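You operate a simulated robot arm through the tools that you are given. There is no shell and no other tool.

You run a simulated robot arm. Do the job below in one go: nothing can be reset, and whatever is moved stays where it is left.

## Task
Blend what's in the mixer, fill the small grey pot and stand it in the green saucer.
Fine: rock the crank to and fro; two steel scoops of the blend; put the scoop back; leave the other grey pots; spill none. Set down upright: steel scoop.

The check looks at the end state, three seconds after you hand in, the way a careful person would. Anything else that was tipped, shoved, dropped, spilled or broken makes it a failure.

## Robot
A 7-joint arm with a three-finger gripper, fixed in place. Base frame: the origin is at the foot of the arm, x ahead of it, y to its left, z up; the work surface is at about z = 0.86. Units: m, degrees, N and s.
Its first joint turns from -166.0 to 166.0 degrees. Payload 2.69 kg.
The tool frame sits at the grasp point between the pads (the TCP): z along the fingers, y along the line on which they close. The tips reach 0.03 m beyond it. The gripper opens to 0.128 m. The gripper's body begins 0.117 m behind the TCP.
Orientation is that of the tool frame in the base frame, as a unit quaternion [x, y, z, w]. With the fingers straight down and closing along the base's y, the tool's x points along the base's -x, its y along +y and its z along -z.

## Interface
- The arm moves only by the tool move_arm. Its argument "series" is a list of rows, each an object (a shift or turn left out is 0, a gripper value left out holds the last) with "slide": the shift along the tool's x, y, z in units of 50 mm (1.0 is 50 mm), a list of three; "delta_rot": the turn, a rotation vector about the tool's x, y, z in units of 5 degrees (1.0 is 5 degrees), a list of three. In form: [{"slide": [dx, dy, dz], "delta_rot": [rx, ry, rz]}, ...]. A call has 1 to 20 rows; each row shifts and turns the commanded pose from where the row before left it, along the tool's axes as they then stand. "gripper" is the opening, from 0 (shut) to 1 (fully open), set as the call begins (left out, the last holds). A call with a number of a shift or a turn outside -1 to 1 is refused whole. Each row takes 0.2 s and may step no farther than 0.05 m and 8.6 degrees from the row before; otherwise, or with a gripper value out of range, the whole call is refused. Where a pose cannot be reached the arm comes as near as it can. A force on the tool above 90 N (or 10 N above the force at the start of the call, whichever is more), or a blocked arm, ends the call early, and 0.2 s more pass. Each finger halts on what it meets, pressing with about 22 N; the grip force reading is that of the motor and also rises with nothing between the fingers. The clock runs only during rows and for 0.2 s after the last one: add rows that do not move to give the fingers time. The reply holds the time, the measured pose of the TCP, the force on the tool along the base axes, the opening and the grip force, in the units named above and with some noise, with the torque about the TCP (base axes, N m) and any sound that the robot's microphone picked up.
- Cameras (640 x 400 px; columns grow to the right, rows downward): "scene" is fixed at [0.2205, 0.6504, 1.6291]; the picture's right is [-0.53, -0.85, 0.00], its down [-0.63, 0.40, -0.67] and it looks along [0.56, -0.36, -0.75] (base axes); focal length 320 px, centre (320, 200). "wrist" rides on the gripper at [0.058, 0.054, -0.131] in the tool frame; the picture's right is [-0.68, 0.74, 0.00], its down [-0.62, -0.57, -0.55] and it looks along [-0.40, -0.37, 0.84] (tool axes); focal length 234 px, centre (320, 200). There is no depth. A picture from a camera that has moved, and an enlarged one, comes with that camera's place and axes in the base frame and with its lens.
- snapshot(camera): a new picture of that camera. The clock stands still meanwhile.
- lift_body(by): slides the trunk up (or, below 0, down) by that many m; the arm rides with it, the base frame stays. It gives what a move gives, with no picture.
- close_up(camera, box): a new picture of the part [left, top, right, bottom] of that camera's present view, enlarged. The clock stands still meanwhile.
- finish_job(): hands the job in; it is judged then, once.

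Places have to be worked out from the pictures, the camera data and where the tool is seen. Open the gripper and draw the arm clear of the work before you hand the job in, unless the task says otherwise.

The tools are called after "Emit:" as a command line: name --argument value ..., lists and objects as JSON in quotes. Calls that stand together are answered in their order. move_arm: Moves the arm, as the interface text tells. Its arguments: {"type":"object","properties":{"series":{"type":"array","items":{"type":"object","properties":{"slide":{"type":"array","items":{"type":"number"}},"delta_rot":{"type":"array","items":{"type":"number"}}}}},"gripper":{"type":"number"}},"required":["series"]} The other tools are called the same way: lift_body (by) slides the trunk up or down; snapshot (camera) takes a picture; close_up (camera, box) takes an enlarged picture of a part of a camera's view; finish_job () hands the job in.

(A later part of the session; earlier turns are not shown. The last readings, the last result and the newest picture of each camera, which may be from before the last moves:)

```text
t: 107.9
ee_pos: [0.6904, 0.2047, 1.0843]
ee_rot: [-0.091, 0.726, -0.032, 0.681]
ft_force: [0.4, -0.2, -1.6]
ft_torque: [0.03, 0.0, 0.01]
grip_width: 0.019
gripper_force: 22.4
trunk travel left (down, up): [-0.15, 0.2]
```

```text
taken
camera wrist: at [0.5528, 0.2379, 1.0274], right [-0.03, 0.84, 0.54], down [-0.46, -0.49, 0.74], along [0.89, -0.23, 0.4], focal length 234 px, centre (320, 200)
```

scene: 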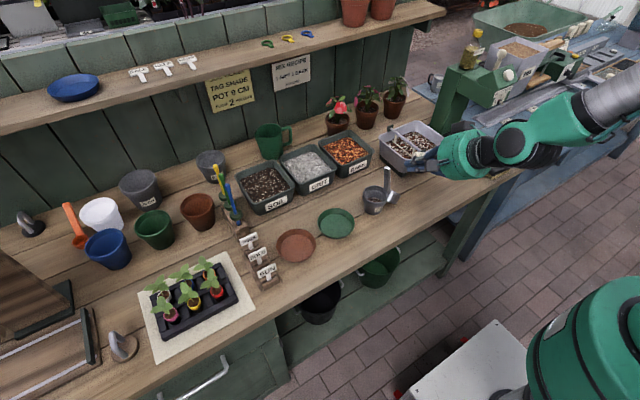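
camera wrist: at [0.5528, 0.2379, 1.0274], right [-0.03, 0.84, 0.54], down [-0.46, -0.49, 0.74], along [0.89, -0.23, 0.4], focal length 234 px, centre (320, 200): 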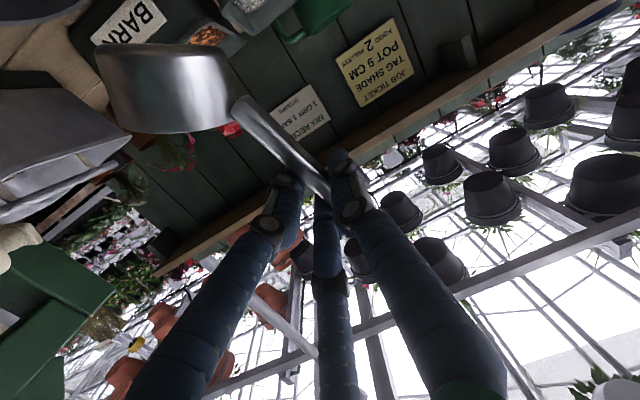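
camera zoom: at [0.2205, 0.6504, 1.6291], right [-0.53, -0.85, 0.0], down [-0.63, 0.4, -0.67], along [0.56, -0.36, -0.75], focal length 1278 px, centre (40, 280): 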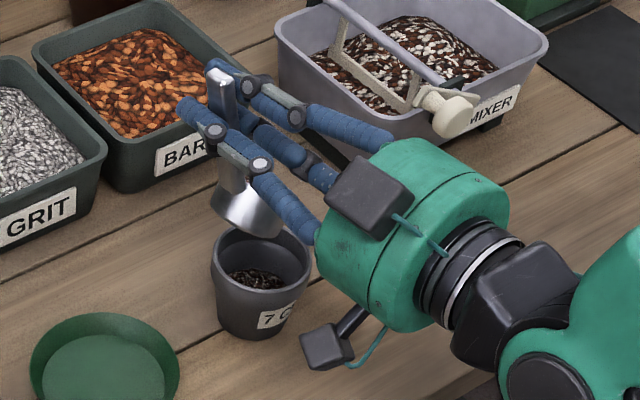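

The pour geometry is set. I'll roll on 25° to about 62° tilt, sliding right so the lip stays over the pot centre.

Emit:
move_arm --series '[{"slide": [0.142, 0, 0.008], "delta_rot": [0, 0, 1]}, {"slide": [0.142, 0, 0.008], "delta_rot": [0, 0, 1]}, {"slide": [0.004, -0.188, -0.013], "delta_rot": [0, 0, 1]}, {"slide": [-0.01, -0.188, -0.013], "delta_rot": [0, 0, 1]}, {"slide": [-0.029, -0.187, -0.013], "delta_rot": [0, 0, 1]}, {"slide": [0, 0, 0]}]'

Emit:
close_up --camera "scene" --box '[340, 150, 420, 230]'

Emit:
snapshot --camera "wrist"

```text
t: 109.3
ee_pos: [0.6913, 0.1751, 1.0703]
ee_rot: [0.069, 0.728, 0.117, 0.672]
ft_force: [0.7, -0.5, -1.2]
ft_torque: [-0.01, 0.0, -0.01]
grip_width: 0.0191
gripper_force: 22.3
trunk travel left (down, up): [-0.15, 0.2]
```

```text
5.00 times, centred on (380, 190) of scene
camera zoom: at [0.2205, 0.6504, 1.6291], right [-0.53, -0.85, 0.0], down [-0.63, 0.4, -0.67], along [0.56, -0.36, -0.75], focal length 1598 px, centre (20, 250)
```

zoom: 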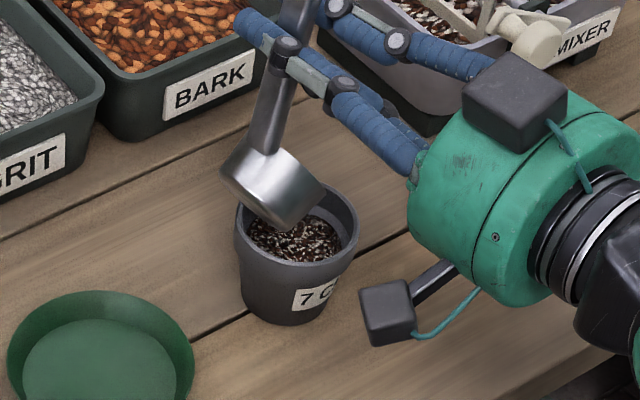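

```text
taken
camera wrist: at [0.5532, 0.2322, 1.0383], right [0.02, 0.54, 0.84], down [-0.46, -0.74, 0.48], along [0.89, -0.4, 0.23], focal length 234 px, centre (320, 200)
```

wrist: 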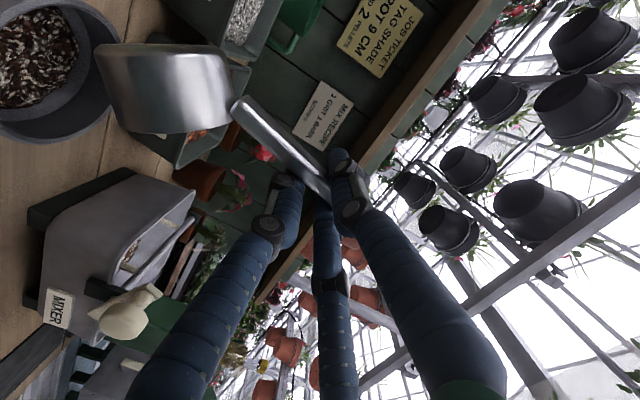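

The blend has gone into the pot, which now looks well filled. I'll roll another 15° to be sure the cup is empty, keeping the lip over the pot.

Emit:
move_arm --series '[{"slide": [-0.04, -0.183, -0.013], "delta_rot": [0, 0, 1]}, {"slide": [-0.055, -0.18, -0.013], "delta_rot": [0, 0, 1]}, {"slide": [-0.07, -0.175, -0.013], "delta_rot": [0, 0, 1]}, {"slide": [0, 0, 0]}, {"slide": [0, 0, 0]}]'

Emit:
close_up --camera "scene" --box '[350, 160, 410, 220]'

Emit:
snapshot --camera "wrist"

```text
t: 110.5
ee_pos: [0.6907, 0.1475, 1.0675]
ee_rot: [0.162, 0.713, 0.204, 0.651]
ft_force: [0.1, 0.1, -0.9]
ft_torque: [-0.05, 0.0, -0.03]
grip_width: 0.0191
gripper_force: 21.8
trunk travel left (down, up): [-0.15, 0.2]
```

```text
6.67 times, centred on (380, 190) of scene
camera zoom: at [0.2205, 0.6504, 1.6291], right [-0.53, -0.85, 0.0], down [-0.63, 0.4, -0.67], along [0.56, -0.36, -0.75], focal length 2130 px, centre (-80, 267)
```

zoom: 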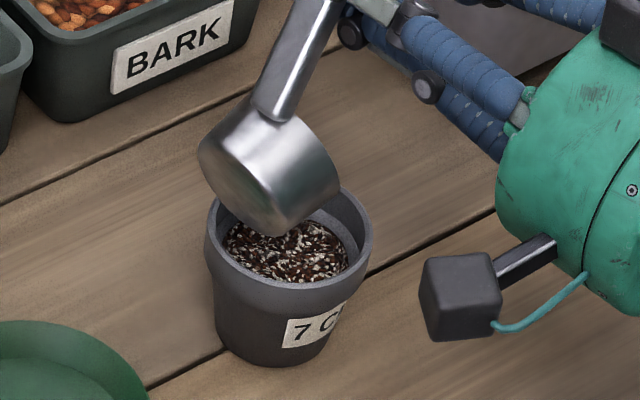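

```text
taken
camera wrist: at [0.553, 0.2128, 1.055], right [0.04, 0.3, 0.95], down [-0.47, -0.84, 0.29], along [0.88, -0.46, 0.1], focal length 234 px, centre (320, 200)
```

wrist: 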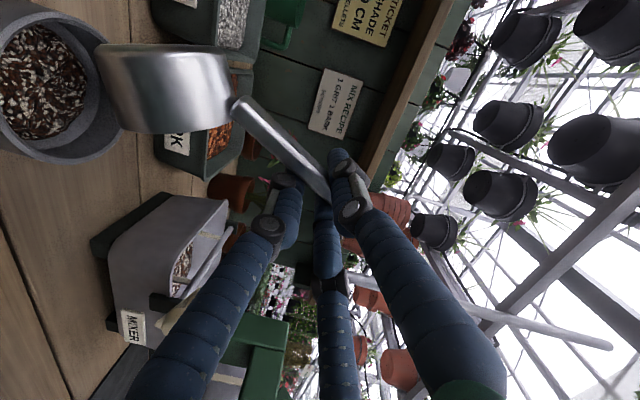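

The pot is nicely filled and the table is clean. Next I'll put the scoop down. I'll rise away from the pot, move to open space and roll the cup level again.

Emit:
move_arm --series '[{"slide": [-0.517, 0.301, -0.042]}, {"slide": [-0.517, 0.301, -0.042]}, {"slide": [-0.203, -0.417, -0.487]}, {"slide": [-0.203, -0.417, -0.487]}, {"slide": [-0.203, -0.417, -0.487]}, {"slide": [-0.203, -0.417, -0.487]}, {"delta_rot": [0, 0, -1]}, {"delta_rot": [0, 0, -1]}, {"delta_rot": [0, 0, -1]}, {"delta_rot": [0, 0, -1]}, {"delta_rot": [0, 0, -1]}, {"delta_rot": [0, 0, -1]}, {"delta_rot": [0, 0, -1]}, {"delta_rot": [0, 0, -1]}, {"delta_rot": [0, 0, -1]}, {"delta_rot": [0, 0, -1]}, {"delta_rot": [0, 0, -1]}, {"delta_rot": [0, 0, -1]}, {"delta_rot": [0, 0, -1]}, {"delta_rot": [0, 0, -1]}]'

Emit:
close_up --camera "scene" --box '[340, 120, 480, 260]'

Emit:
snapshot --camera "wrist"

```text
t: 114.7
ee_pos: [0.601, 0.0474, 1.1284]
ee_rot: [-0.276, 0.677, -0.208, 0.65]
ft_force: [0.0, 0.1, -0.1]
ft_torque: [0.06, 0.04, 0.0]
grip_width: 0.0192
gripper_force: 22.0
trunk travel left (down, up): [-0.15, 0.2]
```

```text
2.86 times, centred on (410, 190) of scene
camera zoom: at [0.2205, 0.6504, 1.6291], right [-0.53, -0.85, 0.0], down [-0.63, 0.4, -0.67], along [0.56, -0.36, -0.75], focal length 913 px, centre (63, 229)
```

zoom: 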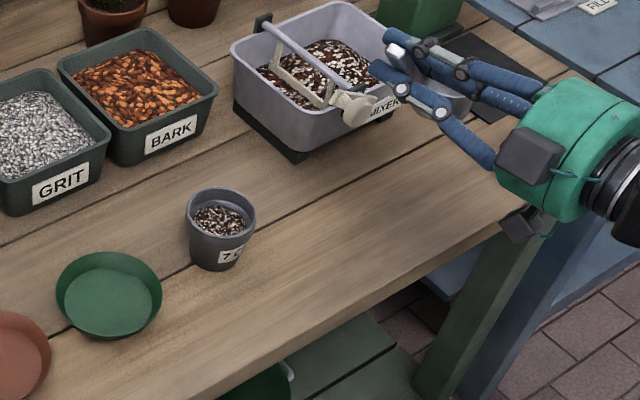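

```text
taken
camera wrist: at [0.4651, 0.0407, 1.0591], right [-0.07, 1.0, 0.05], down [-0.48, -0.08, 0.87], along [0.87, 0.04, 0.49], focal length 234 px, centre (320, 200)
```

wrist: 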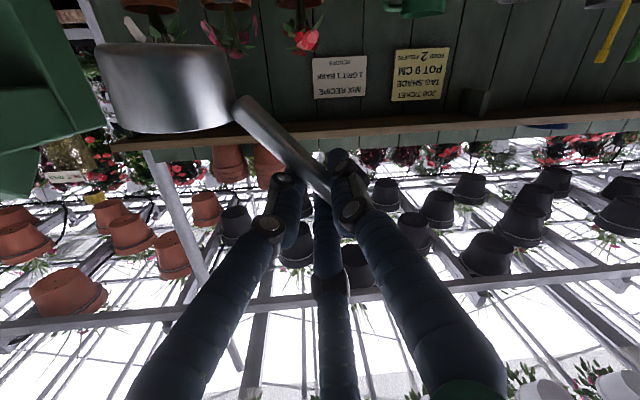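

The pot stands alone, filled. The scoop is about 6° off level, so I'll correct that and yaw the hand 55° left, which brings the handle closer to its original direction.

Emit:
move_arm --series '[{"delta_rot": [0, 0, -0.67]}, {"delta_rot": [0, 0, -0.67]}, {"slide": [0, 0, 0]}]'

Emit:
move_arm --series '[{"delta_rot": [-0.685, -0.725, -0.069]}, {"delta_rot": [-0.685, -0.725, -0.069]}, {"delta_rot": [-0.685, -0.725, -0.069]}, {"delta_rot": [-0.685, -0.725, -0.069]}, {"delta_rot": [-0.685, -0.725, -0.069]}, {"delta_rot": [-0.685, -0.725, -0.069]}, {"delta_rot": [-0.685, -0.725, -0.069]}, {"delta_rot": [-0.685, -0.725, -0.069]}, {"delta_rot": [-0.685, -0.725, -0.069]}, {"delta_rot": [-0.685, -0.725, -0.069]}, {"delta_rot": [-0.685, -0.725, -0.069]}, {"slide": [0, 0, 0]}]'

Emit:
close_up --camera "scene" --box '[340, 120, 480, 260]'

Emit:
snapshot --camera "wrist"

```text
t: 115.5
ee_pos: [0.5999, 0.0479, 1.1289]
ee_rot: [-0.315, 0.66, -0.245, 0.637]
ft_force: [-0.1, -0.4, -1.0]
ft_torque: [0.07, -0.02, 0.03]
grip_width: 0.0193
gripper_force: 21.8
trunk travel left (down, up): [-0.15, 0.2]
```

```text
t: 118.1
ee_pos: [0.6017, 0.047, 1.1292]
ee_rot: [-0.585, 0.439, 0.078, 0.677]
ft_force: [0.4, 0.8, -0.7]
ft_torque: [0.04, 0.02, 0.02]
grip_width: 0.0191
gripper_force: 22.3
trunk travel left (down, up): [-0.15, 0.2]
```

```text
2.86 times, centred on (410, 190) of scene
camera zoom: at [0.2205, 0.6504, 1.6291], right [-0.53, -0.85, 0.0], down [-0.63, 0.4, -0.67], along [0.56, -0.36, -0.75], focal length 913 px, centre (63, 229)
```

zoom: 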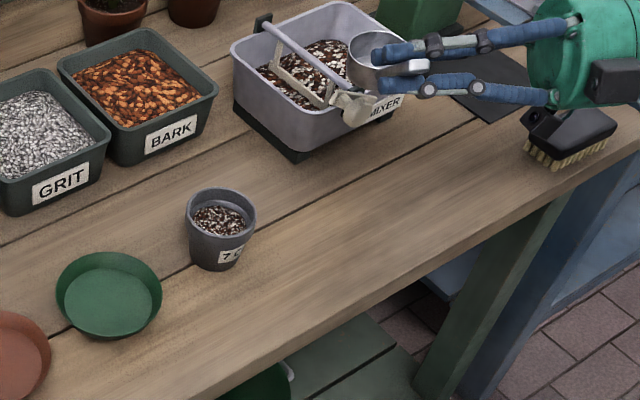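

```text
taken
camera wrist: at [0.5369, -0.0724, 1.0598], right [-0.86, 0.5, -0.07], down [-0.3, -0.39, 0.87], along [0.41, 0.77, 0.49], focal length 234 px, centre (320, 200)
```

wrist: 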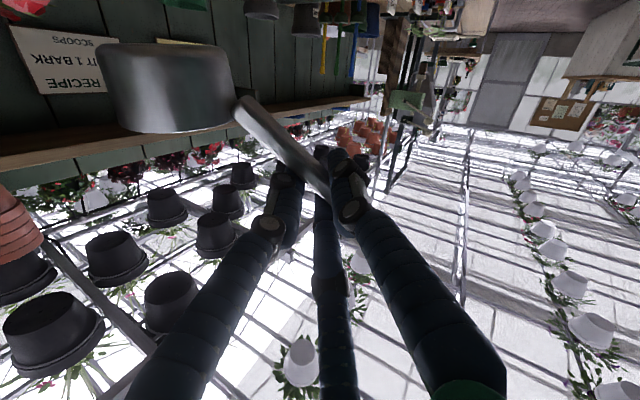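

The hand is now at about 60° yaw with the scoop close to level. I'll zoom in to judge how level the cup really is before setting it down.

Emit:
close_up --camera "scene" --box '[405, 118, 455, 158]'

Emit:
close_up --camera "wrist" --box '[80, 20, 260, 150]'

```text
10.00 times, centred on (430, 138) of scene
camera zoom: at [0.2205, 0.6504, 1.6291], right [-0.53, -0.85, 0.0], down [-0.63, 0.4, -0.67], along [0.56, -0.36, -0.75], focal length 3195 px, centre (-780, 820)
```

zoom: 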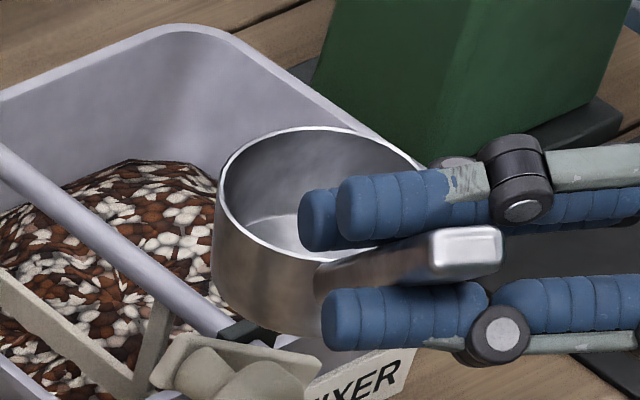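

```text
3.08 times, centred on (170, 85) of wrist
camera zoom: at [0.5369, -0.0724, 1.0598], right [-0.86, 0.5, -0.07], down [-0.3, -0.39, 0.87], along [0.41, 0.77, 0.49], focal length 720 px, centre (782, 554)
```

zoom: 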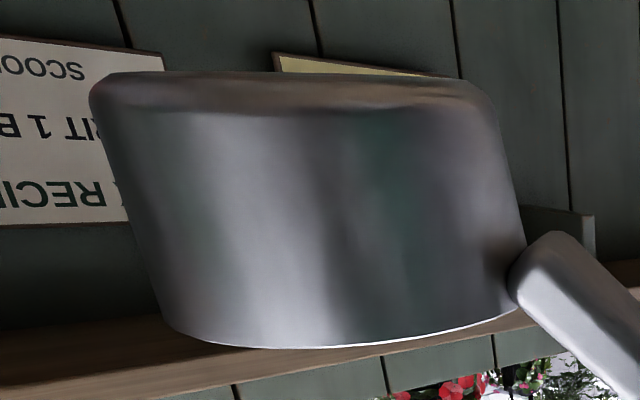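

The cup leans about 7° forward along the hand. I'll pitch the hand up that much and move down to about 6 cm above the table, near the front edge so the camera box hangs clear of the table.

Emit:
move_arm --series '[{"delta_rot": [0.47, -0.446, 0]}, {"delta_rot": [0.47, -0.446, 0]}, {"slide": [0.3075, 0.597, -0.1215]}, {"slide": [0.3075, 0.597, -0.1215]}, {"slide": [0.3075, 0.597, -0.1215]}, {"slide": [0.3075, 0.597, -0.1215]}, {"slide": [0, 0, 0]}]'

Emit:
snapshot --camera "scene"

Emit:
close_up --camera "scene" --box '[400, 150, 500, 250]'

Emit:
snapshot --camera "wrist"

```text
t: 119.7
ee_pos: [0.5591, 0.0513, 0.9975]
ee_rot: [-0.553, 0.417, 0.081, 0.717]
ft_force: [0.5, -1.2, -0.5]
ft_torque: [0.04, 0.06, 0.04]
grip_width: 0.0193
gripper_force: 21.9
trunk travel left (down, up): [-0.15, 0.2]
```

```text
taken
```

scene: 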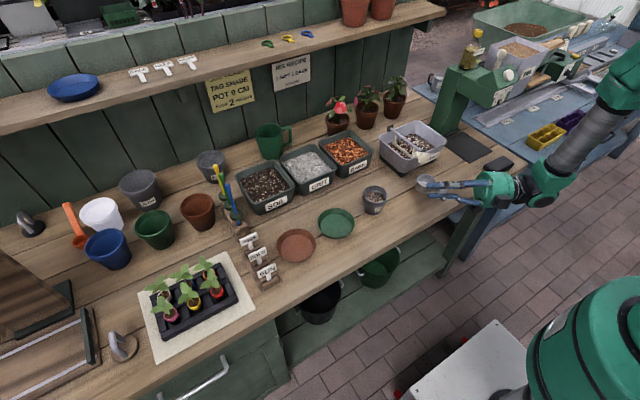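

```text
4.00 times, centred on (450, 200) of scene
camera zoom: at [0.2205, 0.6504, 1.6291], right [-0.53, -0.85, 0.0], down [-0.63, 0.4, -0.67], along [0.56, -0.36, -0.75], focal length 1278 px, centre (-200, 200)
```

zoom: 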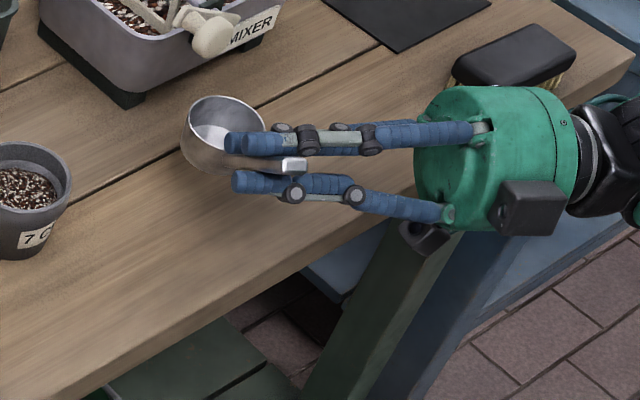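

```text
taken
camera wrist: at [0.4991, -0.062, 0.9128], right [-0.86, 0.51, -0.07], down [-0.35, -0.47, 0.81], along [0.38, 0.72, 0.58], focal length 234 px, centre (320, 200)
```

wrist: 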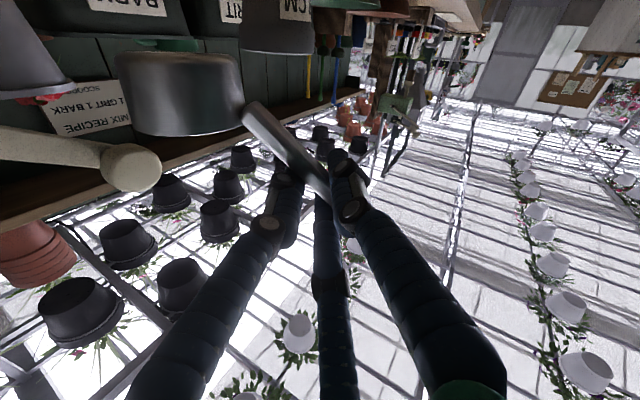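

I'll shift 15 mm back for camera-box clearance at the table edge and lower to about 2 cm above touching.

Emit:
move_arm --series '[{"slide": [0.196, 0.395, -0.093]}, {"slide": [0.196, 0.395, -0.093]}, {"slide": [0, 0, 0]}]'

Emit:
close_up --camera "scene" --box '[410, 165, 470, 215]'

Emit:
snapshot --camera "wrist"

```text
t: 120.5
ee_pos: [0.5444, 0.0516, 0.9558]
ee_rot: [-0.553, 0.416, 0.081, 0.717]
ft_force: [0.6, 0.0, -1.4]
ft_torque: [0.03, 0.04, 0.02]
grip_width: 0.019
gripper_force: 21.9
trunk travel left (down, up): [-0.15, 0.2]
```

```text
8.00 times, centred on (440, 190) of scene
camera zoom: at [0.2205, 0.6504, 1.6291], right [-0.53, -0.85, 0.0], down [-0.63, 0.4, -0.67], along [0.56, -0.36, -0.75], focal length 2556 px, centre (-640, 280)
```

zoom: 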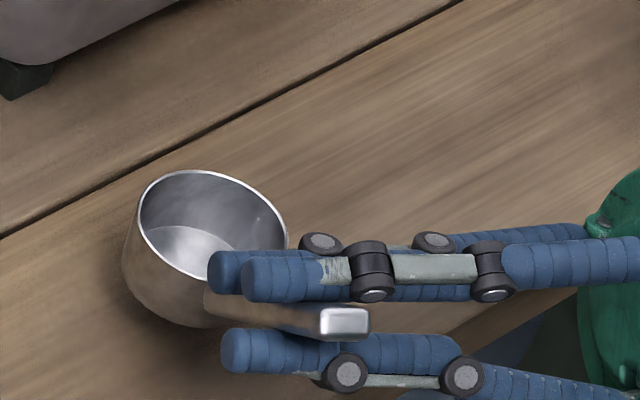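

```text
taken
camera wrist: at [0.4844, -0.0608, 0.872], right [-0.86, 0.51, -0.07], down [-0.35, -0.47, 0.81], along [0.38, 0.72, 0.58], focal length 234 px, centre (320, 200)
```

wrist: 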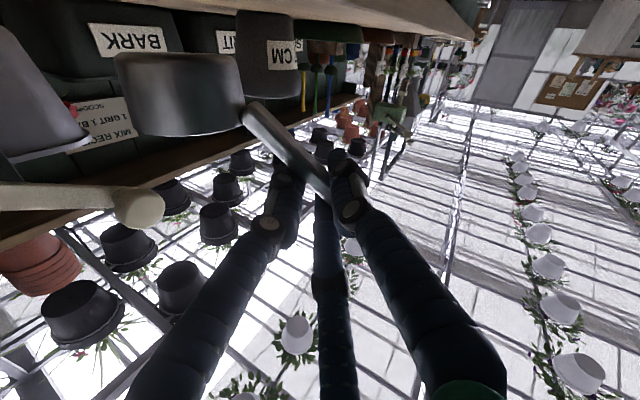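

It is nearly level and about 2 cm above the table. I'll lower in small steps and watch for contact.

Emit:
move_arm --series '[{"slide": [0.069, 0.0725, -0.004]}, {"slide": [0.069, 0.0725, -0.004]}, {"slide": [0, 0, 0]}]'

Emit:
move_arm --series '[{"slide": [0.041, 0.0435, -0.0024]}, {"slide": [0, 0, 0]}]'

Emit:
close_up --camera "scene" --box '[410, 165, 470, 215]'

```text
t: 121.3
ee_pos: [0.5434, 0.052, 0.9463]
ee_rot: [-0.552, 0.417, 0.082, 0.718]
ft_force: [0.3, 0.7, -1.5]
ft_torque: [0.0, 0.03, 0.03]
grip_width: 0.0191
gripper_force: 22.2
trunk travel left (down, up): [-0.15, 0.2]
```

```text
t: 121.9
ee_pos: [0.5451, 0.0507, 0.9427]
ee_rot: [-0.553, 0.416, 0.082, 0.717]
ft_force: [0.1, -0.7, -1.0]
ft_torque: [0.02, 0.05, -0.03]
grip_width: 0.019
gripper_force: 21.6
trunk travel left (down, up): [-0.15, 0.2]
```

```text
8.00 times, centred on (440, 190) of scene
camera zoom: at [0.2205, 0.6504, 1.6291], right [-0.53, -0.85, 0.0], down [-0.63, 0.4, -0.67], along [0.56, -0.36, -0.75], focal length 2556 px, centre (-640, 280)
```

zoom: 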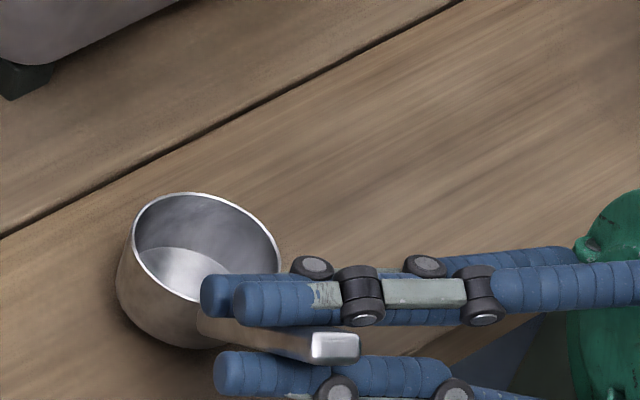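

There's no contact yet, so I'll keep going in 3 mm steps.

Emit:
move_arm --series '[{"slide": [0.041, 0.0435, -0.0024]}, {"slide": [0, 0, 0]}]'

Emit:
move_arm --series '[{"slide": [0.041, 0.0435, -0.0024]}, {"slide": [0, 0, 0]}]'

Emit:
close_up --camera "scene" --box '[410, 165, 470, 215]'

```text
t: 122.5
ee_pos: [0.5439, 0.0505, 0.9406]
ee_rot: [-0.552, 0.416, 0.081, 0.718]
ft_force: [0.0, 0.2, -0.6]
ft_torque: [0.02, 0.03, -0.03]
grip_width: 0.019
gripper_force: 21.8
trunk travel left (down, up): [-0.15, 0.2]
```

```text
t: 123.1
ee_pos: [0.5438, 0.0506, 0.9354]
ee_rot: [-0.553, 0.416, 0.082, 0.717]
ft_force: [-0.1, 0.0, 0.0]
ft_torque: [0.02, 0.04, 0.03]
grip_width: 0.0191
gripper_force: 22.4
trunk travel left (down, up): [-0.15, 0.2]
```

```text
8.00 times, centred on (440, 190) of scene
camera zoom: at [0.2205, 0.6504, 1.6291], right [-0.53, -0.85, 0.0], down [-0.63, 0.4, -0.67], along [0.56, -0.36, -0.75], focal length 2556 px, centre (-640, 280)
```

zoom: 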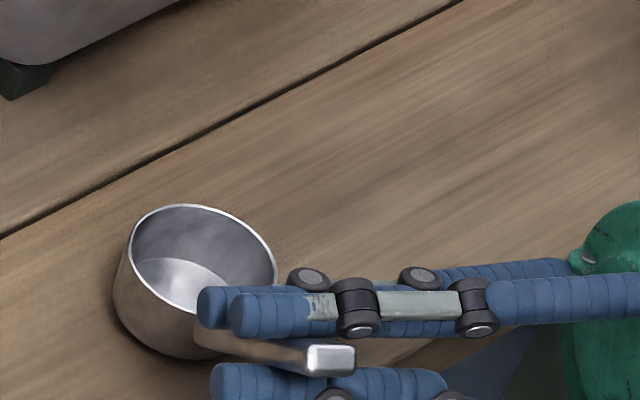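

The weight reading is easing to zero, so contact is near. I'll go on in 2 mm steps.

Emit:
move_arm --series '[{"slide": [0.0275, 0.029, -0.0016]}, {"slide": [0, 0, 0]}]'

Emit:
move_arm --series '[{"slide": [0.0275, 0.029, -0.0016]}, {"slide": [0, 0, 0]}]'

Emit:
move_arm --series '[{"slide": [0.0275, 0.029, -0.0016]}, {"slide": [0, 0, 0]}]'

Emit:
close_up --camera "scene" --box '[410, 165, 470, 215]'

```text
t: 123.7
ee_pos: [0.5442, 0.0501, 0.934]
ee_rot: [-0.552, 0.416, 0.081, 0.718]
ft_force: [0.4, -0.2, -0.1]
ft_torque: [0.01, 0.06, 0.02]
grip_width: 0.019
gripper_force: 22.2
trunk travel left (down, up): [-0.15, 0.2]
```

```text
t: 124.3
ee_pos: [0.544, 0.0505, 0.9323]
ee_rot: [-0.551, 0.417, 0.081, 0.718]
ft_force: [-0.7, 0.1, -0.9]
ft_torque: [0.01, 0.03, -0.03]
grip_width: 0.0191
gripper_force: 21.9
trunk travel left (down, up): [-0.15, 0.2]
```

```text
t: 124.9
ee_pos: [0.5432, 0.0509, 0.9315]
ee_rot: [-0.553, 0.415, 0.081, 0.718]
ft_force: [-4.7, 4.3, 14.2]
ft_torque: [-0.17, -0.29, 0.04]
grip_width: 0.019
gripper_force: 22.1
trunk travel left (down, up): [-0.15, 0.2]
```

```text
8.00 times, centred on (440, 190) of scene
camera zoom: at [0.2205, 0.6504, 1.6291], right [-0.53, -0.85, 0.0], down [-0.63, 0.4, -0.67], along [0.56, -0.36, -0.75], focal length 2556 px, centre (-640, 280)
```

zoom: 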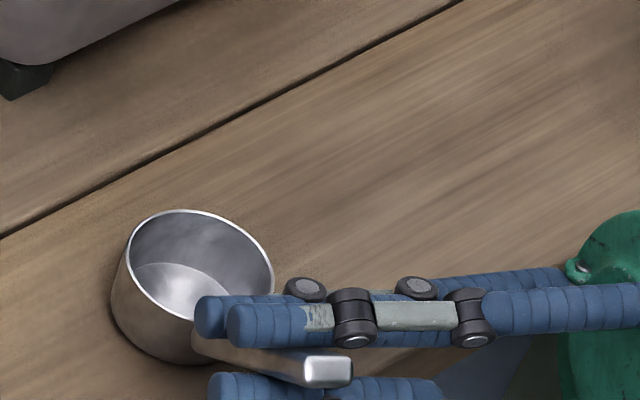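

There's firm contact at 14 N on the cup's base. I'll ease up 1 mm, open the fingers moderately so the scoop settles, and look.

Emit:
move_arm --series '[{"slide": [-0.0137, -0.0145, 0.0008]}, {"slide": [0, 0, 0]}]'

Emit:
move_arm --series '[{"slide": [0, 0, 0]}, {"slide": [0, 0, 0]}, {"slide": [0, 0, 0]}]' --gripper 0.36

Emit:
close_up --camera "scene" --box '[410, 165, 470, 215]'

Emit:
snapshot --camera "wrist"

```text
t: 125.5
ee_pos: [0.544, 0.0507, 0.9314]
ee_rot: [-0.552, 0.416, 0.08, 0.718]
ft_force: [-1.2, 1.1, 7.1]
ft_torque: [-0.13, -0.24, 0.04]
grip_width: 0.0191
gripper_force: 21.6
trunk travel left (down, up): [-0.15, 0.2]
```

```text
t: 126.3
ee_pos: [0.5438, 0.0489, 0.9302]
ee_rot: [-0.552, 0.416, 0.081, 0.718]
ft_force: [0.1, 0.3, -0.5]
ft_torque: [-0.04, -0.01, -0.01]
grip_width: 0.0461
gripper_force: 0.1
trunk travel left (down, up): [-0.15, 0.2]
```

```text
8.00 times, centred on (440, 190) of scene
camera zoom: at [0.2205, 0.6504, 1.6291], right [-0.53, -0.85, 0.0], down [-0.63, 0.4, -0.67], along [0.56, -0.36, -0.75], focal length 2556 px, centre (-640, 280)
```

zoom: 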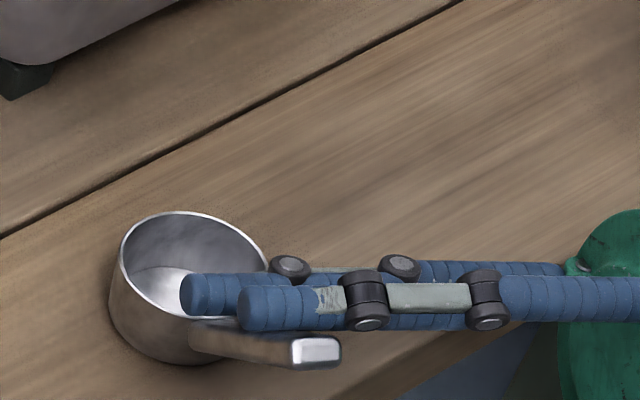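

```text
taken
camera wrist: at [0.4841, -0.0619, 0.848], right [-0.86, 0.51, -0.07], down [-0.35, -0.47, 0.81], along [0.38, 0.72, 0.58], focal length 234 px, centre (320, 200)
```

wrist: 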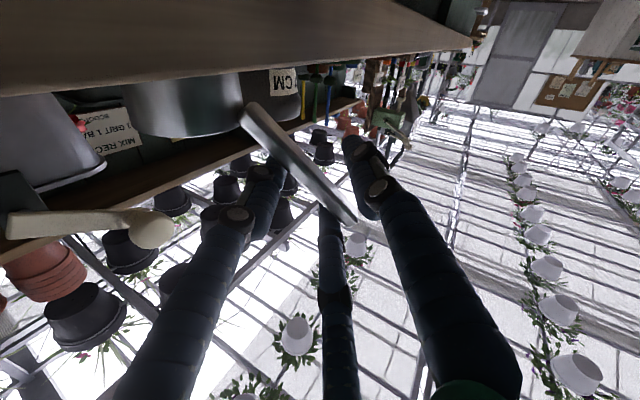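

The scoop now stands upright on its base. I'll withdraw straight back along the fingers, then rise.

Emit:
move_arm --series '[{"slide": [-0.012, -0.011, -0.4]}, {"slide": [-0.012, -0.011, -0.4]}, {"slide": [-0.024, -0.022, -0.8]}, {"slide": [-0.515, -0.545, 0.03]}, {"slide": [-0.515, -0.545, 0.03]}, {"slide": [-0.515, -0.545, 0.03]}, {"slide": [-0.515, -0.545, 0.03]}, {"slide": [0, 0, 0]}]'

Emit:
close_up --camera "scene" --box '[360, 140, 460, 230]'

Emit:
close_up --camera "scene" --box '[415, 170, 455, 215]'

```text
t: 128.1
ee_pos: [0.5022, -0.0169, 1.0804]
ee_rot: [-0.553, 0.416, 0.081, 0.717]
ft_force: [-0.2, -0.5, 0.3]
ft_torque: [-0.03, 0.03, -0.08]
grip_width: 0.0462
gripper_force: 0.0
trunk travel left (down, up): [-0.15, 0.2]
```

```text
4.44 times, centred on (410, 185) of scene
camera zoom: at [0.2205, 0.6504, 1.6291], right [-0.53, -0.85, 0.0], down [-0.63, 0.4, -0.67], along [0.56, -0.36, -0.75], focal length 1420 px, centre (-80, 267)
```

zoom: 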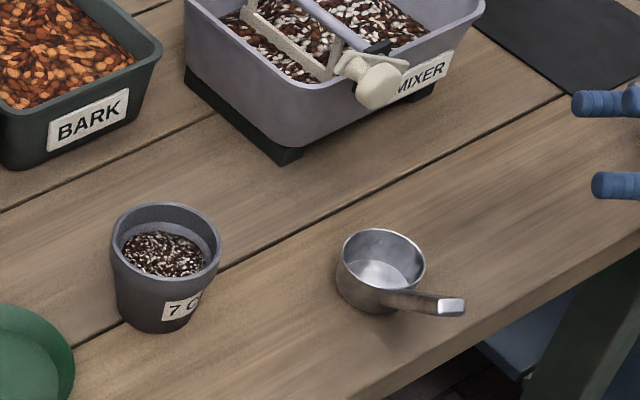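

```text
8.89 times, centred on (435, 192) of scene
camera zoom: at [0.2205, 0.6504, 1.6291], right [-0.53, -0.85, 0.0], down [-0.63, 0.4, -0.67], along [0.56, -0.36, -0.75], focal length 2840 px, centre (-702, 267)
```

zoom: 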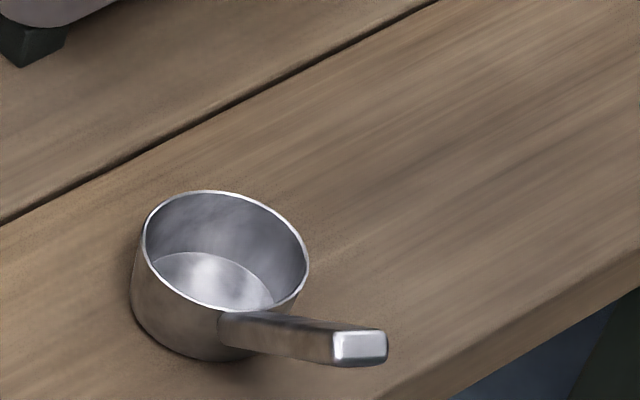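

The scoop stands upright at about (0.611, 0.021) with its handle end at (0.526, 0.067, 0.956). Now I'll turn the hand to come down along the handle, as in the first grip, so I can carry it the short way back to its original spot.

Emit:
move_arm --series '[{"delta_rot": [0.688, 0.725, -0.04]}, {"delta_rot": [0.688, 0.725, -0.04]}, {"delta_rot": [0.688, 0.725, -0.04]}, {"delta_rot": [0.688, 0.725, -0.04]}, {"delta_rot": [0.688, 0.725, -0.04]}, {"delta_rot": [0.688, 0.725, -0.04]}, {"delta_rot": [0.688, 0.725, -0.04]}, {"delta_rot": [0.688, 0.725, -0.04]}, {"delta_rot": [0.688, 0.725, -0.04]}, {"delta_rot": [0.688, 0.725, -0.04]}, {"delta_rot": [0.688, 0.725, -0.04]}, {"delta_rot": [0.688, 0.725, -0.04]}, {"delta_rot": [0.688, 0.725, -0.04]}, {"delta_rot": [0.688, 0.725, -0.04]}, {"delta_rot": [0.688, 0.725, -0.04]}, {"delta_rot": [0.688, 0.725, -0.04]}, {"delta_rot": [0.688, 0.725, -0.04]}, {"delta_rot": [0.4, 0.42, -0.02]}, {"slide": [0, 0, 0]}]'

Emit:
move_arm --series '[{"delta_rot": [0, 0, 1]}, {"delta_rot": [0, 0, 1]}, {"delta_rot": [0, 0, 1]}, {"delta_rot": [0, 0, 0.4]}, {"delta_rot": [-0.5, 0.866, 0]}, {"delta_rot": [-0.5, 0.866, 0]}, {"delta_rot": [-0.5, 0.866, 0]}, {"delta_rot": [-0.5, 0.866, 0]}, {"delta_rot": [-0.5, 0.866, 0]}, {"delta_rot": [-0.5, 0.866, 0]}, {"delta_rot": [-0.5, 0.866, 0]}, {"delta_rot": [-0.5, 0.866, 0]}, {"delta_rot": [-0.5, 0.866, 0]}, {"slide": [0, 0, 0]}]'

Emit:
snapshot --camera "wrist"

Emit:
snapshot --camera "scene"

```text
t: 132.1
ee_pos: [0.5032, -0.0182, 1.0819]
ee_rot: [-0.106, 0.683, -0.439, 0.574]
ft_force: [0.1, 0.2, 0.3]
ft_torque: [-0.01, 0.01, -0.05]
grip_width: 0.0458
gripper_force: 0.0
trunk travel left (down, up): [-0.15, 0.2]
```

```text
t: 135.1
ee_pos: [0.5022, -0.0184, 1.0816]
ee_rot: [-0.01, 0.916, -0.191, 0.353]
ft_force: [-0.3, -0.1, -0.7]
ft_torque: [0.01, -0.02, 0.03]
grip_width: 0.0462
gripper_force: 0.1
trunk travel left (down, up): [-0.15, 0.2]
```

```text
taken
camera wrist: at [0.3803, 0.0676, 1.1141], right [0.59, 0.79, 0.17], down [0.04, -0.24, 0.97], along [0.8, -0.57, -0.17], focal length 234 px, centre (320, 200)
```

wrist: 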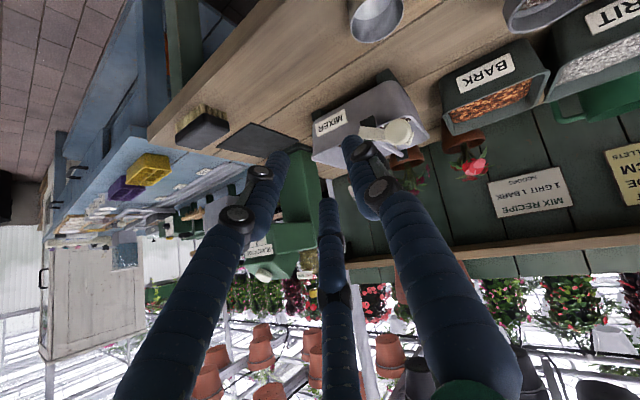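

```text
taken
```

scene: 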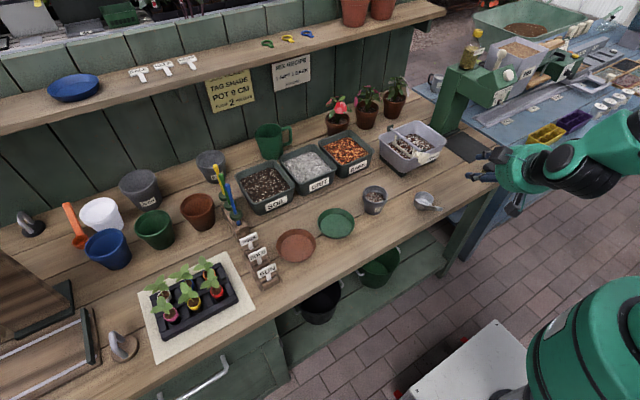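

The hand is now at yaw -28° and pitch 43° down, matching the handle line, with a finger on top. I'll move to a pre-grasp point behind the handle's end and check the alignment.

Emit:
move_arm --series '[{"slide": [0.331, 0.845, 0.009]}, {"slide": [0.331, 0.845, 0.009]}, {"slide": [0.331, 0.845, 0.009]}, {"slide": [0, 0, 0]}]'

Emit:
snapshot --camera "wrist"

Emit:
close_up --camera "scene" --box '[400, 150, 500, 240]'

```text
t: 136.1
ee_pos: [0.4832, 0.0911, 1.0021]
ee_rot: [-0.011, 0.915, -0.191, 0.354]
ft_force: [-0.5, 0.3, -0.7]
ft_torque: [-0.07, 0.03, -0.04]
grip_width: 0.0456
gripper_force: 0.1
trunk travel left (down, up): [-0.15, 0.2]
```

```text
taken
camera wrist: at [0.3602, 0.1769, 1.0346], right [0.59, 0.79, 0.17], down [0.04, -0.24, 0.97], along [0.8, -0.57, -0.17], focal length 234 px, centre (320, 200)
```

wrist: 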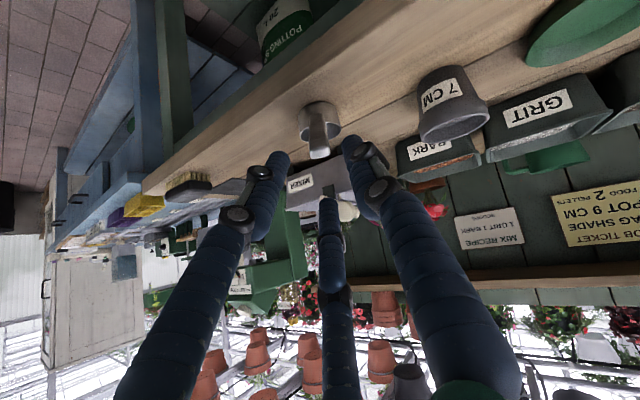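

```text
4.44 times, centred on (450, 195) of scene
camera zoom: at [0.2205, 0.6504, 1.6291], right [-0.53, -0.85, 0.0], down [-0.63, 0.4, -0.67], along [0.56, -0.36, -0.75], focal length 1420 px, centre (-258, 222)
```

zoom: 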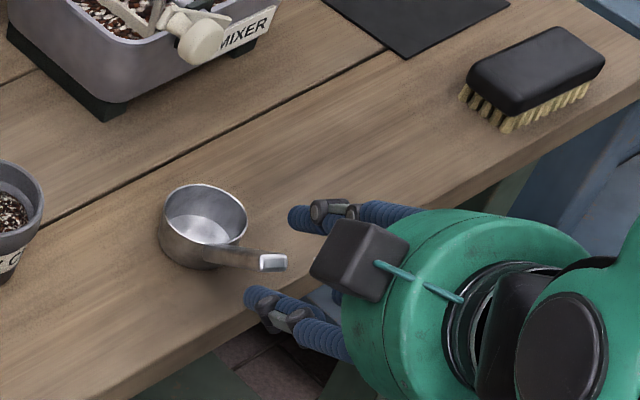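

The handle end and cup are both on the hand's axis. I'll advance 105 mm along the handle, then grip.

Emit:
move_arm --series '[{"slide": [0, 0, 0.42]}, {"slide": [0, 0, 0.42]}, {"slide": [0, 0, 0.42]}, {"slide": [0, 0, 0.42]}, {"slide": [0, 0, 0.42]}, {"slide": [0, 0, 0]}]'

Emit:
snapshot --camera "wrist"

Emit:
close_up --camera "scene" --box '[400, 150, 480, 230]'

```text
t: 137.5
ee_pos: [0.5496, 0.0551, 0.9322]
ee_rot: [-0.01, 0.915, -0.191, 0.354]
ft_force: [0.0, 0.0, -0.6]
ft_torque: [-0.06, 0.03, 0.01]
grip_width: 0.0461
gripper_force: 0.1
trunk travel left (down, up): [-0.15, 0.2]
```

```text
taken
camera wrist: at [0.4263, 0.1412, 0.9645], right [0.59, 0.79, 0.17], down [0.04, -0.24, 0.97], along [0.8, -0.57, -0.17], focal length 234 px, centre (320, 200)
```

wrist: 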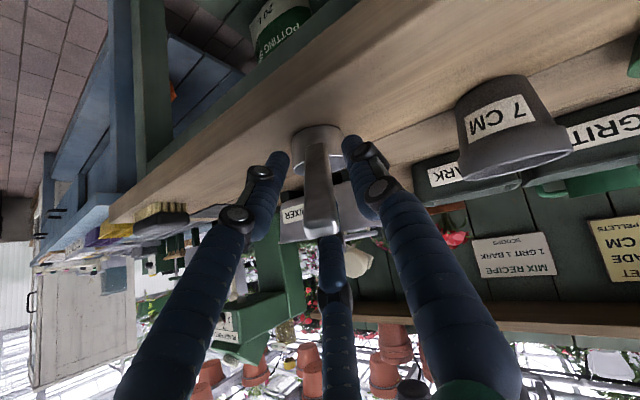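

```text
5.00 times, centred on (440, 190) of scene
camera zoom: at [0.2205, 0.6504, 1.6291], right [-0.53, -0.85, 0.0], down [-0.63, 0.4, -0.67], along [0.56, -0.36, -0.75], focal length 1598 px, centre (-280, 250)
```

zoom: 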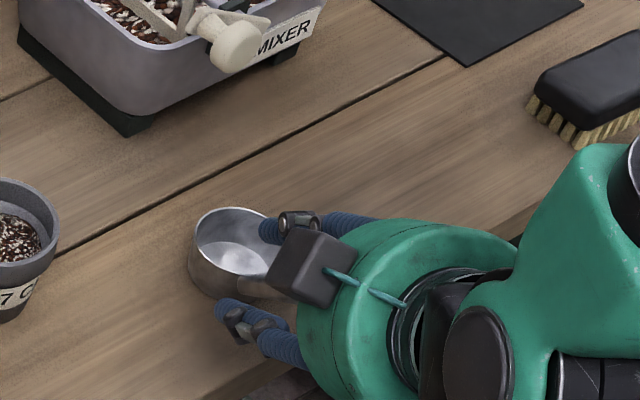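

The handle is centred in the jaws and gripped deeper than before. Closing now.

Emit:
move_arm --series '[{"slide": [0, 0, 0]}, {"slide": [0, 0, 0]}, {"slide": [0, 0, 0]}, {"slide": [0, 0, 0]}]' --gripper 0

Emit:
snapshot --camera "wrist"

```text
t: 138.5
ee_pos: [0.5496, 0.0554, 0.9313]
ee_rot: [-0.01, 0.915, -0.192, 0.354]
ft_force: [-0.3, 0.1, -0.2]
ft_torque: [0.02, 0.07, 0.0]
grip_width: 0.0232
gripper_force: 22.1
trunk travel left (down, up): [-0.15, 0.2]
```

```text
taken
camera wrist: at [0.4259, 0.1412, 0.9648], right [0.59, 0.79, 0.17], down [0.04, -0.24, 0.97], along [0.8, -0.57, -0.17], focal length 234 px, centre (320, 200)
```

wrist: 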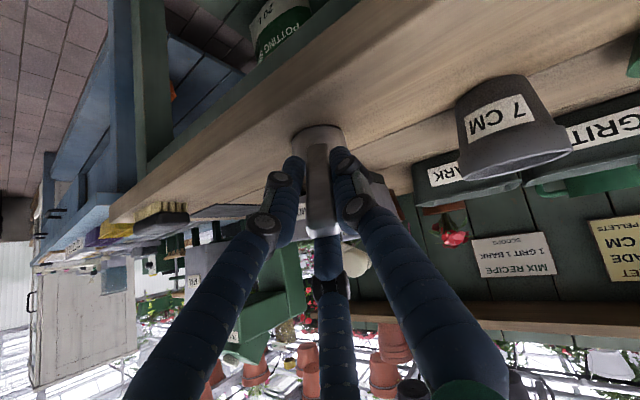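

The grip is good. I'll lift 10 cm and yaw 36° so the handle points as it did originally.

Emit:
move_arm --series '[{"slide": [-0.2, -0.12, -0.22]}, {"slide": [-0.48, -0.27, -0.51]}, {"slide": [-0.6, -0.33, -0.63]}, {"delta_rot": [-0.662, -0.368, -0.698]}, {"delta_rot": [-0.662, -0.368, -0.698]}, {"delta_rot": [-0.662, -0.368, -0.698]}, {"delta_rot": [-0.662, -0.368, -0.698]}, {"delta_rot": [-0.662, -0.368, -0.698]}, {"delta_rot": [-0.662, -0.368, -0.698]}, {"delta_rot": [-0.662, -0.368, -0.698]}, {"slide": [0, 0, 0]}]'

Emit:
snapshot --camera "wrist"

Emit:
close_up --camera "scene" --box '[370, 130, 470, 230]'

```text
t: 140.9
ee_pos: [0.5494, 0.0547, 1.033]
ee_rot: [-0.293, 0.867, -0.074, 0.396]
ft_force: [-0.6, -0.1, -1.0]
ft_torque: [-0.01, 0.05, 0.01]
grip_width: 0.0228
gripper_force: 21.5
trunk travel left (down, up): [-0.15, 0.2]
```

```text
taken
camera wrist: at [0.3997, 0.0509, 1.0657], right [0.02, 0.98, 0.17], down [0.17, -0.17, 0.97], along [0.98, 0.01, -0.17], focal length 234 px, centre (320, 200)
```

wrist: 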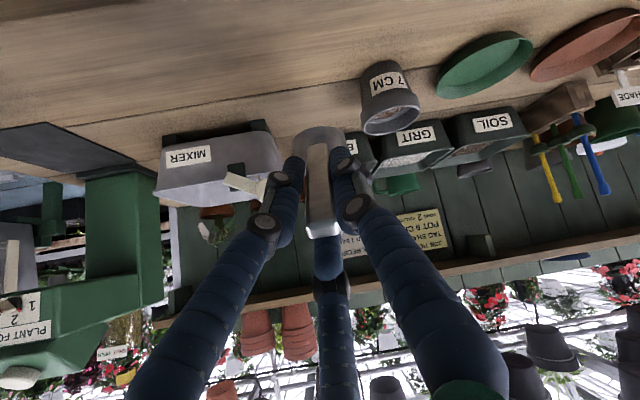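

```text
4.00 times, centred on (420, 180) of scene
camera zoom: at [0.2205, 0.6504, 1.6291], right [-0.53, -0.85, 0.0], down [-0.63, 0.4, -0.67], along [0.56, -0.36, -0.75], focal length 1278 px, centre (-80, 280)
```

zoom: 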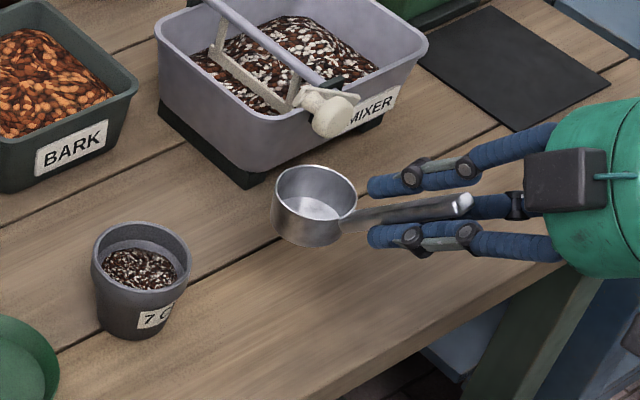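

It's level and turned as it was at the start. I'll carry it to above its original spot and lower to about 1.5 cm above the table.

Emit:
move_arm --series '[{"slide": [-0.365, -0.38, 0.551]}, {"slide": [-0.365, -0.38, 0.551]}, {"slide": [-0.365, -0.38, 0.551]}, {"slide": [0.273, 0.153, 0.287]}, {"slide": [0.273, 0.153, 0.287]}, {"slide": [0.273, 0.153, 0.287]}, {"slide": [0.273, 0.153, 0.287]}, {"slide": [0, 0, 0]}]'

Emit:
close_up --camera "scene" --box '[360, 130, 440, 210]'

```text
t: 142.7
ee_pos: [0.6642, 0.0485, 0.9483]
ee_rot: [-0.293, 0.868, -0.074, 0.395]
ft_force: [0.8, 0.1, -1.2]
ft_torque: [0.03, 0.07, -0.02]
grip_width: 0.0229
gripper_force: 22.6
trunk travel left (down, up): [-0.15, 0.2]
```

```text
5.00 times, centred on (400, 170) of scene
camera zoom: at [0.2205, 0.6504, 1.6291], right [-0.53, -0.85, 0.0], down [-0.63, 0.4, -0.67], along [0.56, -0.36, -0.75], focal length 1598 px, centre (-80, 350)
```

zoom: 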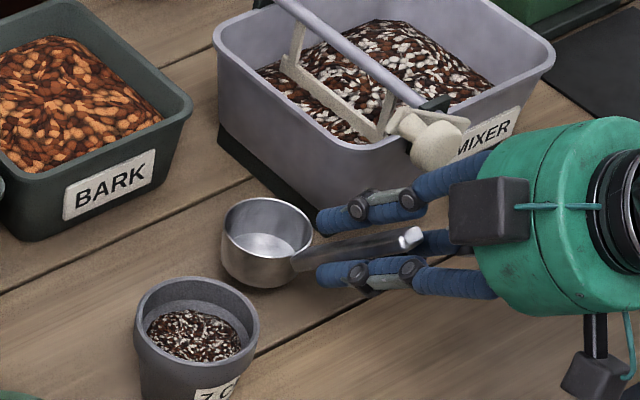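

The cup is right over its old place within a few mm. I'll lower gently to contact.

Emit:
move_arm --series '[{"slide": [0.064, 0.036, 0.0675]}, {"slide": [0.064, 0.036, 0.0675]}, {"slide": [0, 0, 0]}]'

Emit:
move_arm --series '[{"slide": [0.026, 0.0144, 0.027]}, {"slide": [0, 0, 0]}]'

Emit:
move_arm --series '[{"slide": [0.026, 0.0144, 0.027]}, {"slide": [0, 0, 0]}]'

```text
t: 143.5
ee_pos: [0.6631, 0.0471, 0.9369]
ee_rot: [-0.294, 0.867, -0.072, 0.396]
ft_force: [0.6, -1.0, -0.7]
ft_torque: [-0.03, 0.01, -0.03]
grip_width: 0.0227
gripper_force: 22.1
trunk travel left (down, up): [-0.15, 0.2]
```

```text
t: 144.1
ee_pos: [0.6639, 0.0485, 0.9364]
ee_rot: [-0.293, 0.867, -0.073, 0.396]
ft_force: [-0.3, 0.3, -1.1]
ft_torque: [0.0, 0.05, -0.02]
grip_width: 0.0228
gripper_force: 21.8
trunk travel left (down, up): [-0.15, 0.2]
```

```text
t: 144.7
ee_pos: [0.6619, 0.0474, 0.9342]
ee_rot: [-0.293, 0.868, -0.073, 0.395]
ft_force: [0.1, 0.1, -1.2]
ft_torque: [0.0, 0.07, -0.02]
grip_width: 0.0231
gripper_force: 21.8
trunk travel left (down, up): [-0.15, 0.2]
```

Still free, so I'll continue in small steps.

Emit:
move_arm --series '[{"slide": [0.026, 0.0144, 0.027]}, {"slide": [0, 0, 0]}]'

Emit:
move_arm --series '[{"slide": [0.02, 0.011, 0.02]}, {"slide": [0, 0, 0]}]'

Emit:
close_up --camera "scene" --box '[370, 155, 420, 195]'

```text
t: 145.3
ee_pos: [0.6641, 0.0476, 0.9313]
ee_rot: [-0.293, 0.867, -0.073, 0.397]
ft_force: [-1.6, 2.0, 6.1]
ft_torque: [0.01, -0.38, 0.06]
grip_width: 0.0229
gripper_force: 22.0
trunk travel left (down, up): [-0.15, 0.2]
```

```text
t: 145.9
ee_pos: [0.6627, 0.0471, 0.9308]
ee_rot: [-0.294, 0.867, -0.072, 0.396]
ft_force: [-3.8, 0.3, 14.2]
ft_torque: [0.09, -0.59, 0.03]
grip_width: 0.0228
gripper_force: 21.9
trunk travel left (down, up): [-0.15, 0.2]
```

```text
10.00 times, centred on (395, 175) of scene
camera zoom: at [0.2205, 0.6504, 1.6291], right [-0.53, -0.85, 0.0], down [-0.63, 0.4, -0.67], along [0.56, -0.36, -0.75], focal length 3195 px, centre (-430, 450)
```

zoom: 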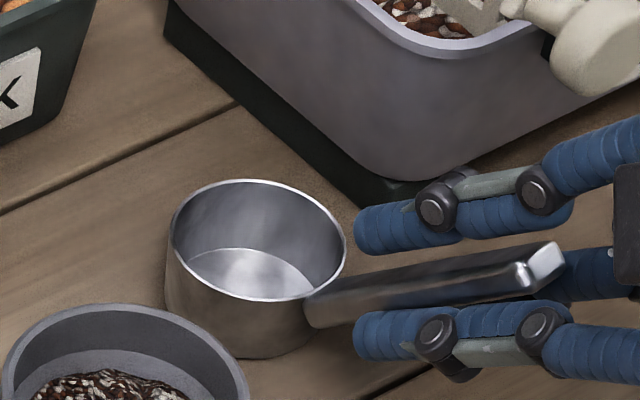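

The cup is seated on the table. I'll ease off, open, and check that it stands.

Emit:
move_arm --series '[{"slide": [-0.022, -0.012, -0.023]}, {"slide": [0, 0, 0]}]'

Emit:
move_arm --series '[{"slide": [0, 0, 0]}, {"slide": [0, 0, 0]}, {"slide": [0, 0, 0]}]' --gripper 0.4

Emit:
close_up --camera "scene" --box '[370, 155, 420, 195]'

```text
t: 146.5
ee_pos: [0.6631, 0.0471, 0.9308]
ee_rot: [-0.293, 0.868, -0.073, 0.395]
ft_force: [0.3, 1.1, 4.4]
ft_torque: [0.05, -0.39, 0.05]
grip_width: 0.0228
gripper_force: 22.4
trunk travel left (down, up): [-0.15, 0.2]
```

```text
t: 147.3
ee_pos: [0.663, 0.048, 0.9314]
ee_rot: [-0.293, 0.867, -0.073, 0.395]
ft_force: [0.7, 0.2, 0.9]
ft_torque: [-0.02, -0.01, 0.02]
grip_width: 0.0513
gripper_force: 0.0
trunk travel left (down, up): [-0.15, 0.2]
```

```text
10.00 times, centred on (395, 175) of scene
camera zoom: at [0.2205, 0.6504, 1.6291], right [-0.53, -0.85, 0.0], down [-0.63, 0.4, -0.67], along [0.56, -0.36, -0.75], focal length 3195 px, centre (-430, 450)
```

zoom: 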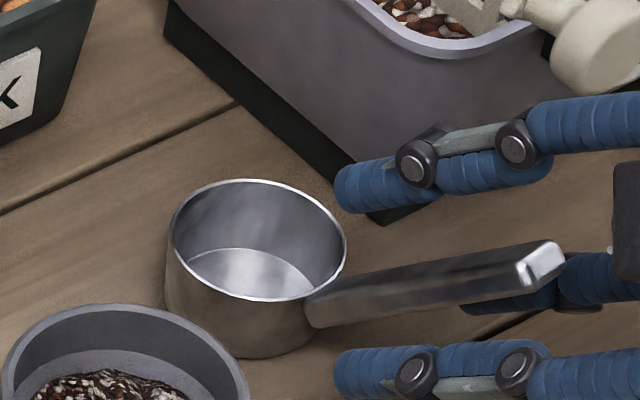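

The scoop stands upright in its old place. I'll withdraw back along the handle line.

Emit:
move_arm --series '[{"slide": [0, 0, -0.4]}, {"slide": [0, 0, -0.5]}, {"slide": [0, 0, -0.7]}, {"slide": [0, 0, -0.9]}, {"slide": [0, 0, 0]}]'

Emit:
snapshot --camera "scene"

Emit:
close_up --camera "scene" --box '[310, 140, 430, 250]'

```text
t: 148.5
ee_pos: [0.571, 0.0325, 1.0154]
ee_rot: [-0.293, 0.867, -0.072, 0.396]
ft_force: [-0.2, 0.0, 0.8]
ft_torque: [0.01, -0.04, 0.01]
grip_width: 0.0514
gripper_force: 0.1
trunk travel left (down, up): [-0.15, 0.2]
```

```text
taken
```

scene: 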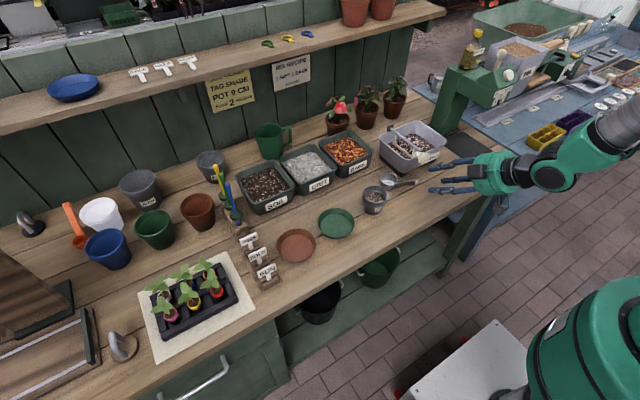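

```text
3.64 times, centred on (370, 195) of scene
camera zoom: at [0.2205, 0.6504, 1.6291], right [-0.53, -0.85, 0.0], down [-0.63, 0.4, -0.67], along [0.56, -0.36, -0.75], focal length 1162 px, centre (138, 218)
```

zoom: 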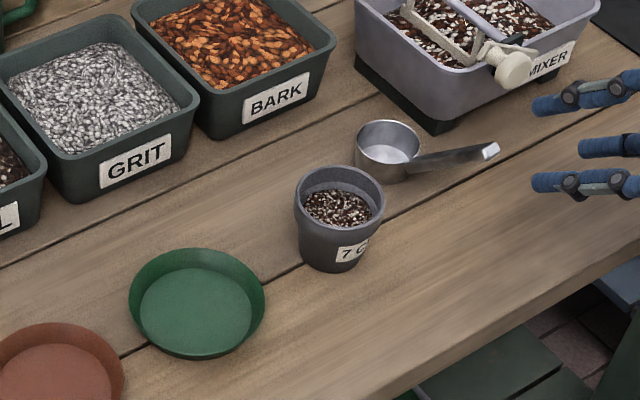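

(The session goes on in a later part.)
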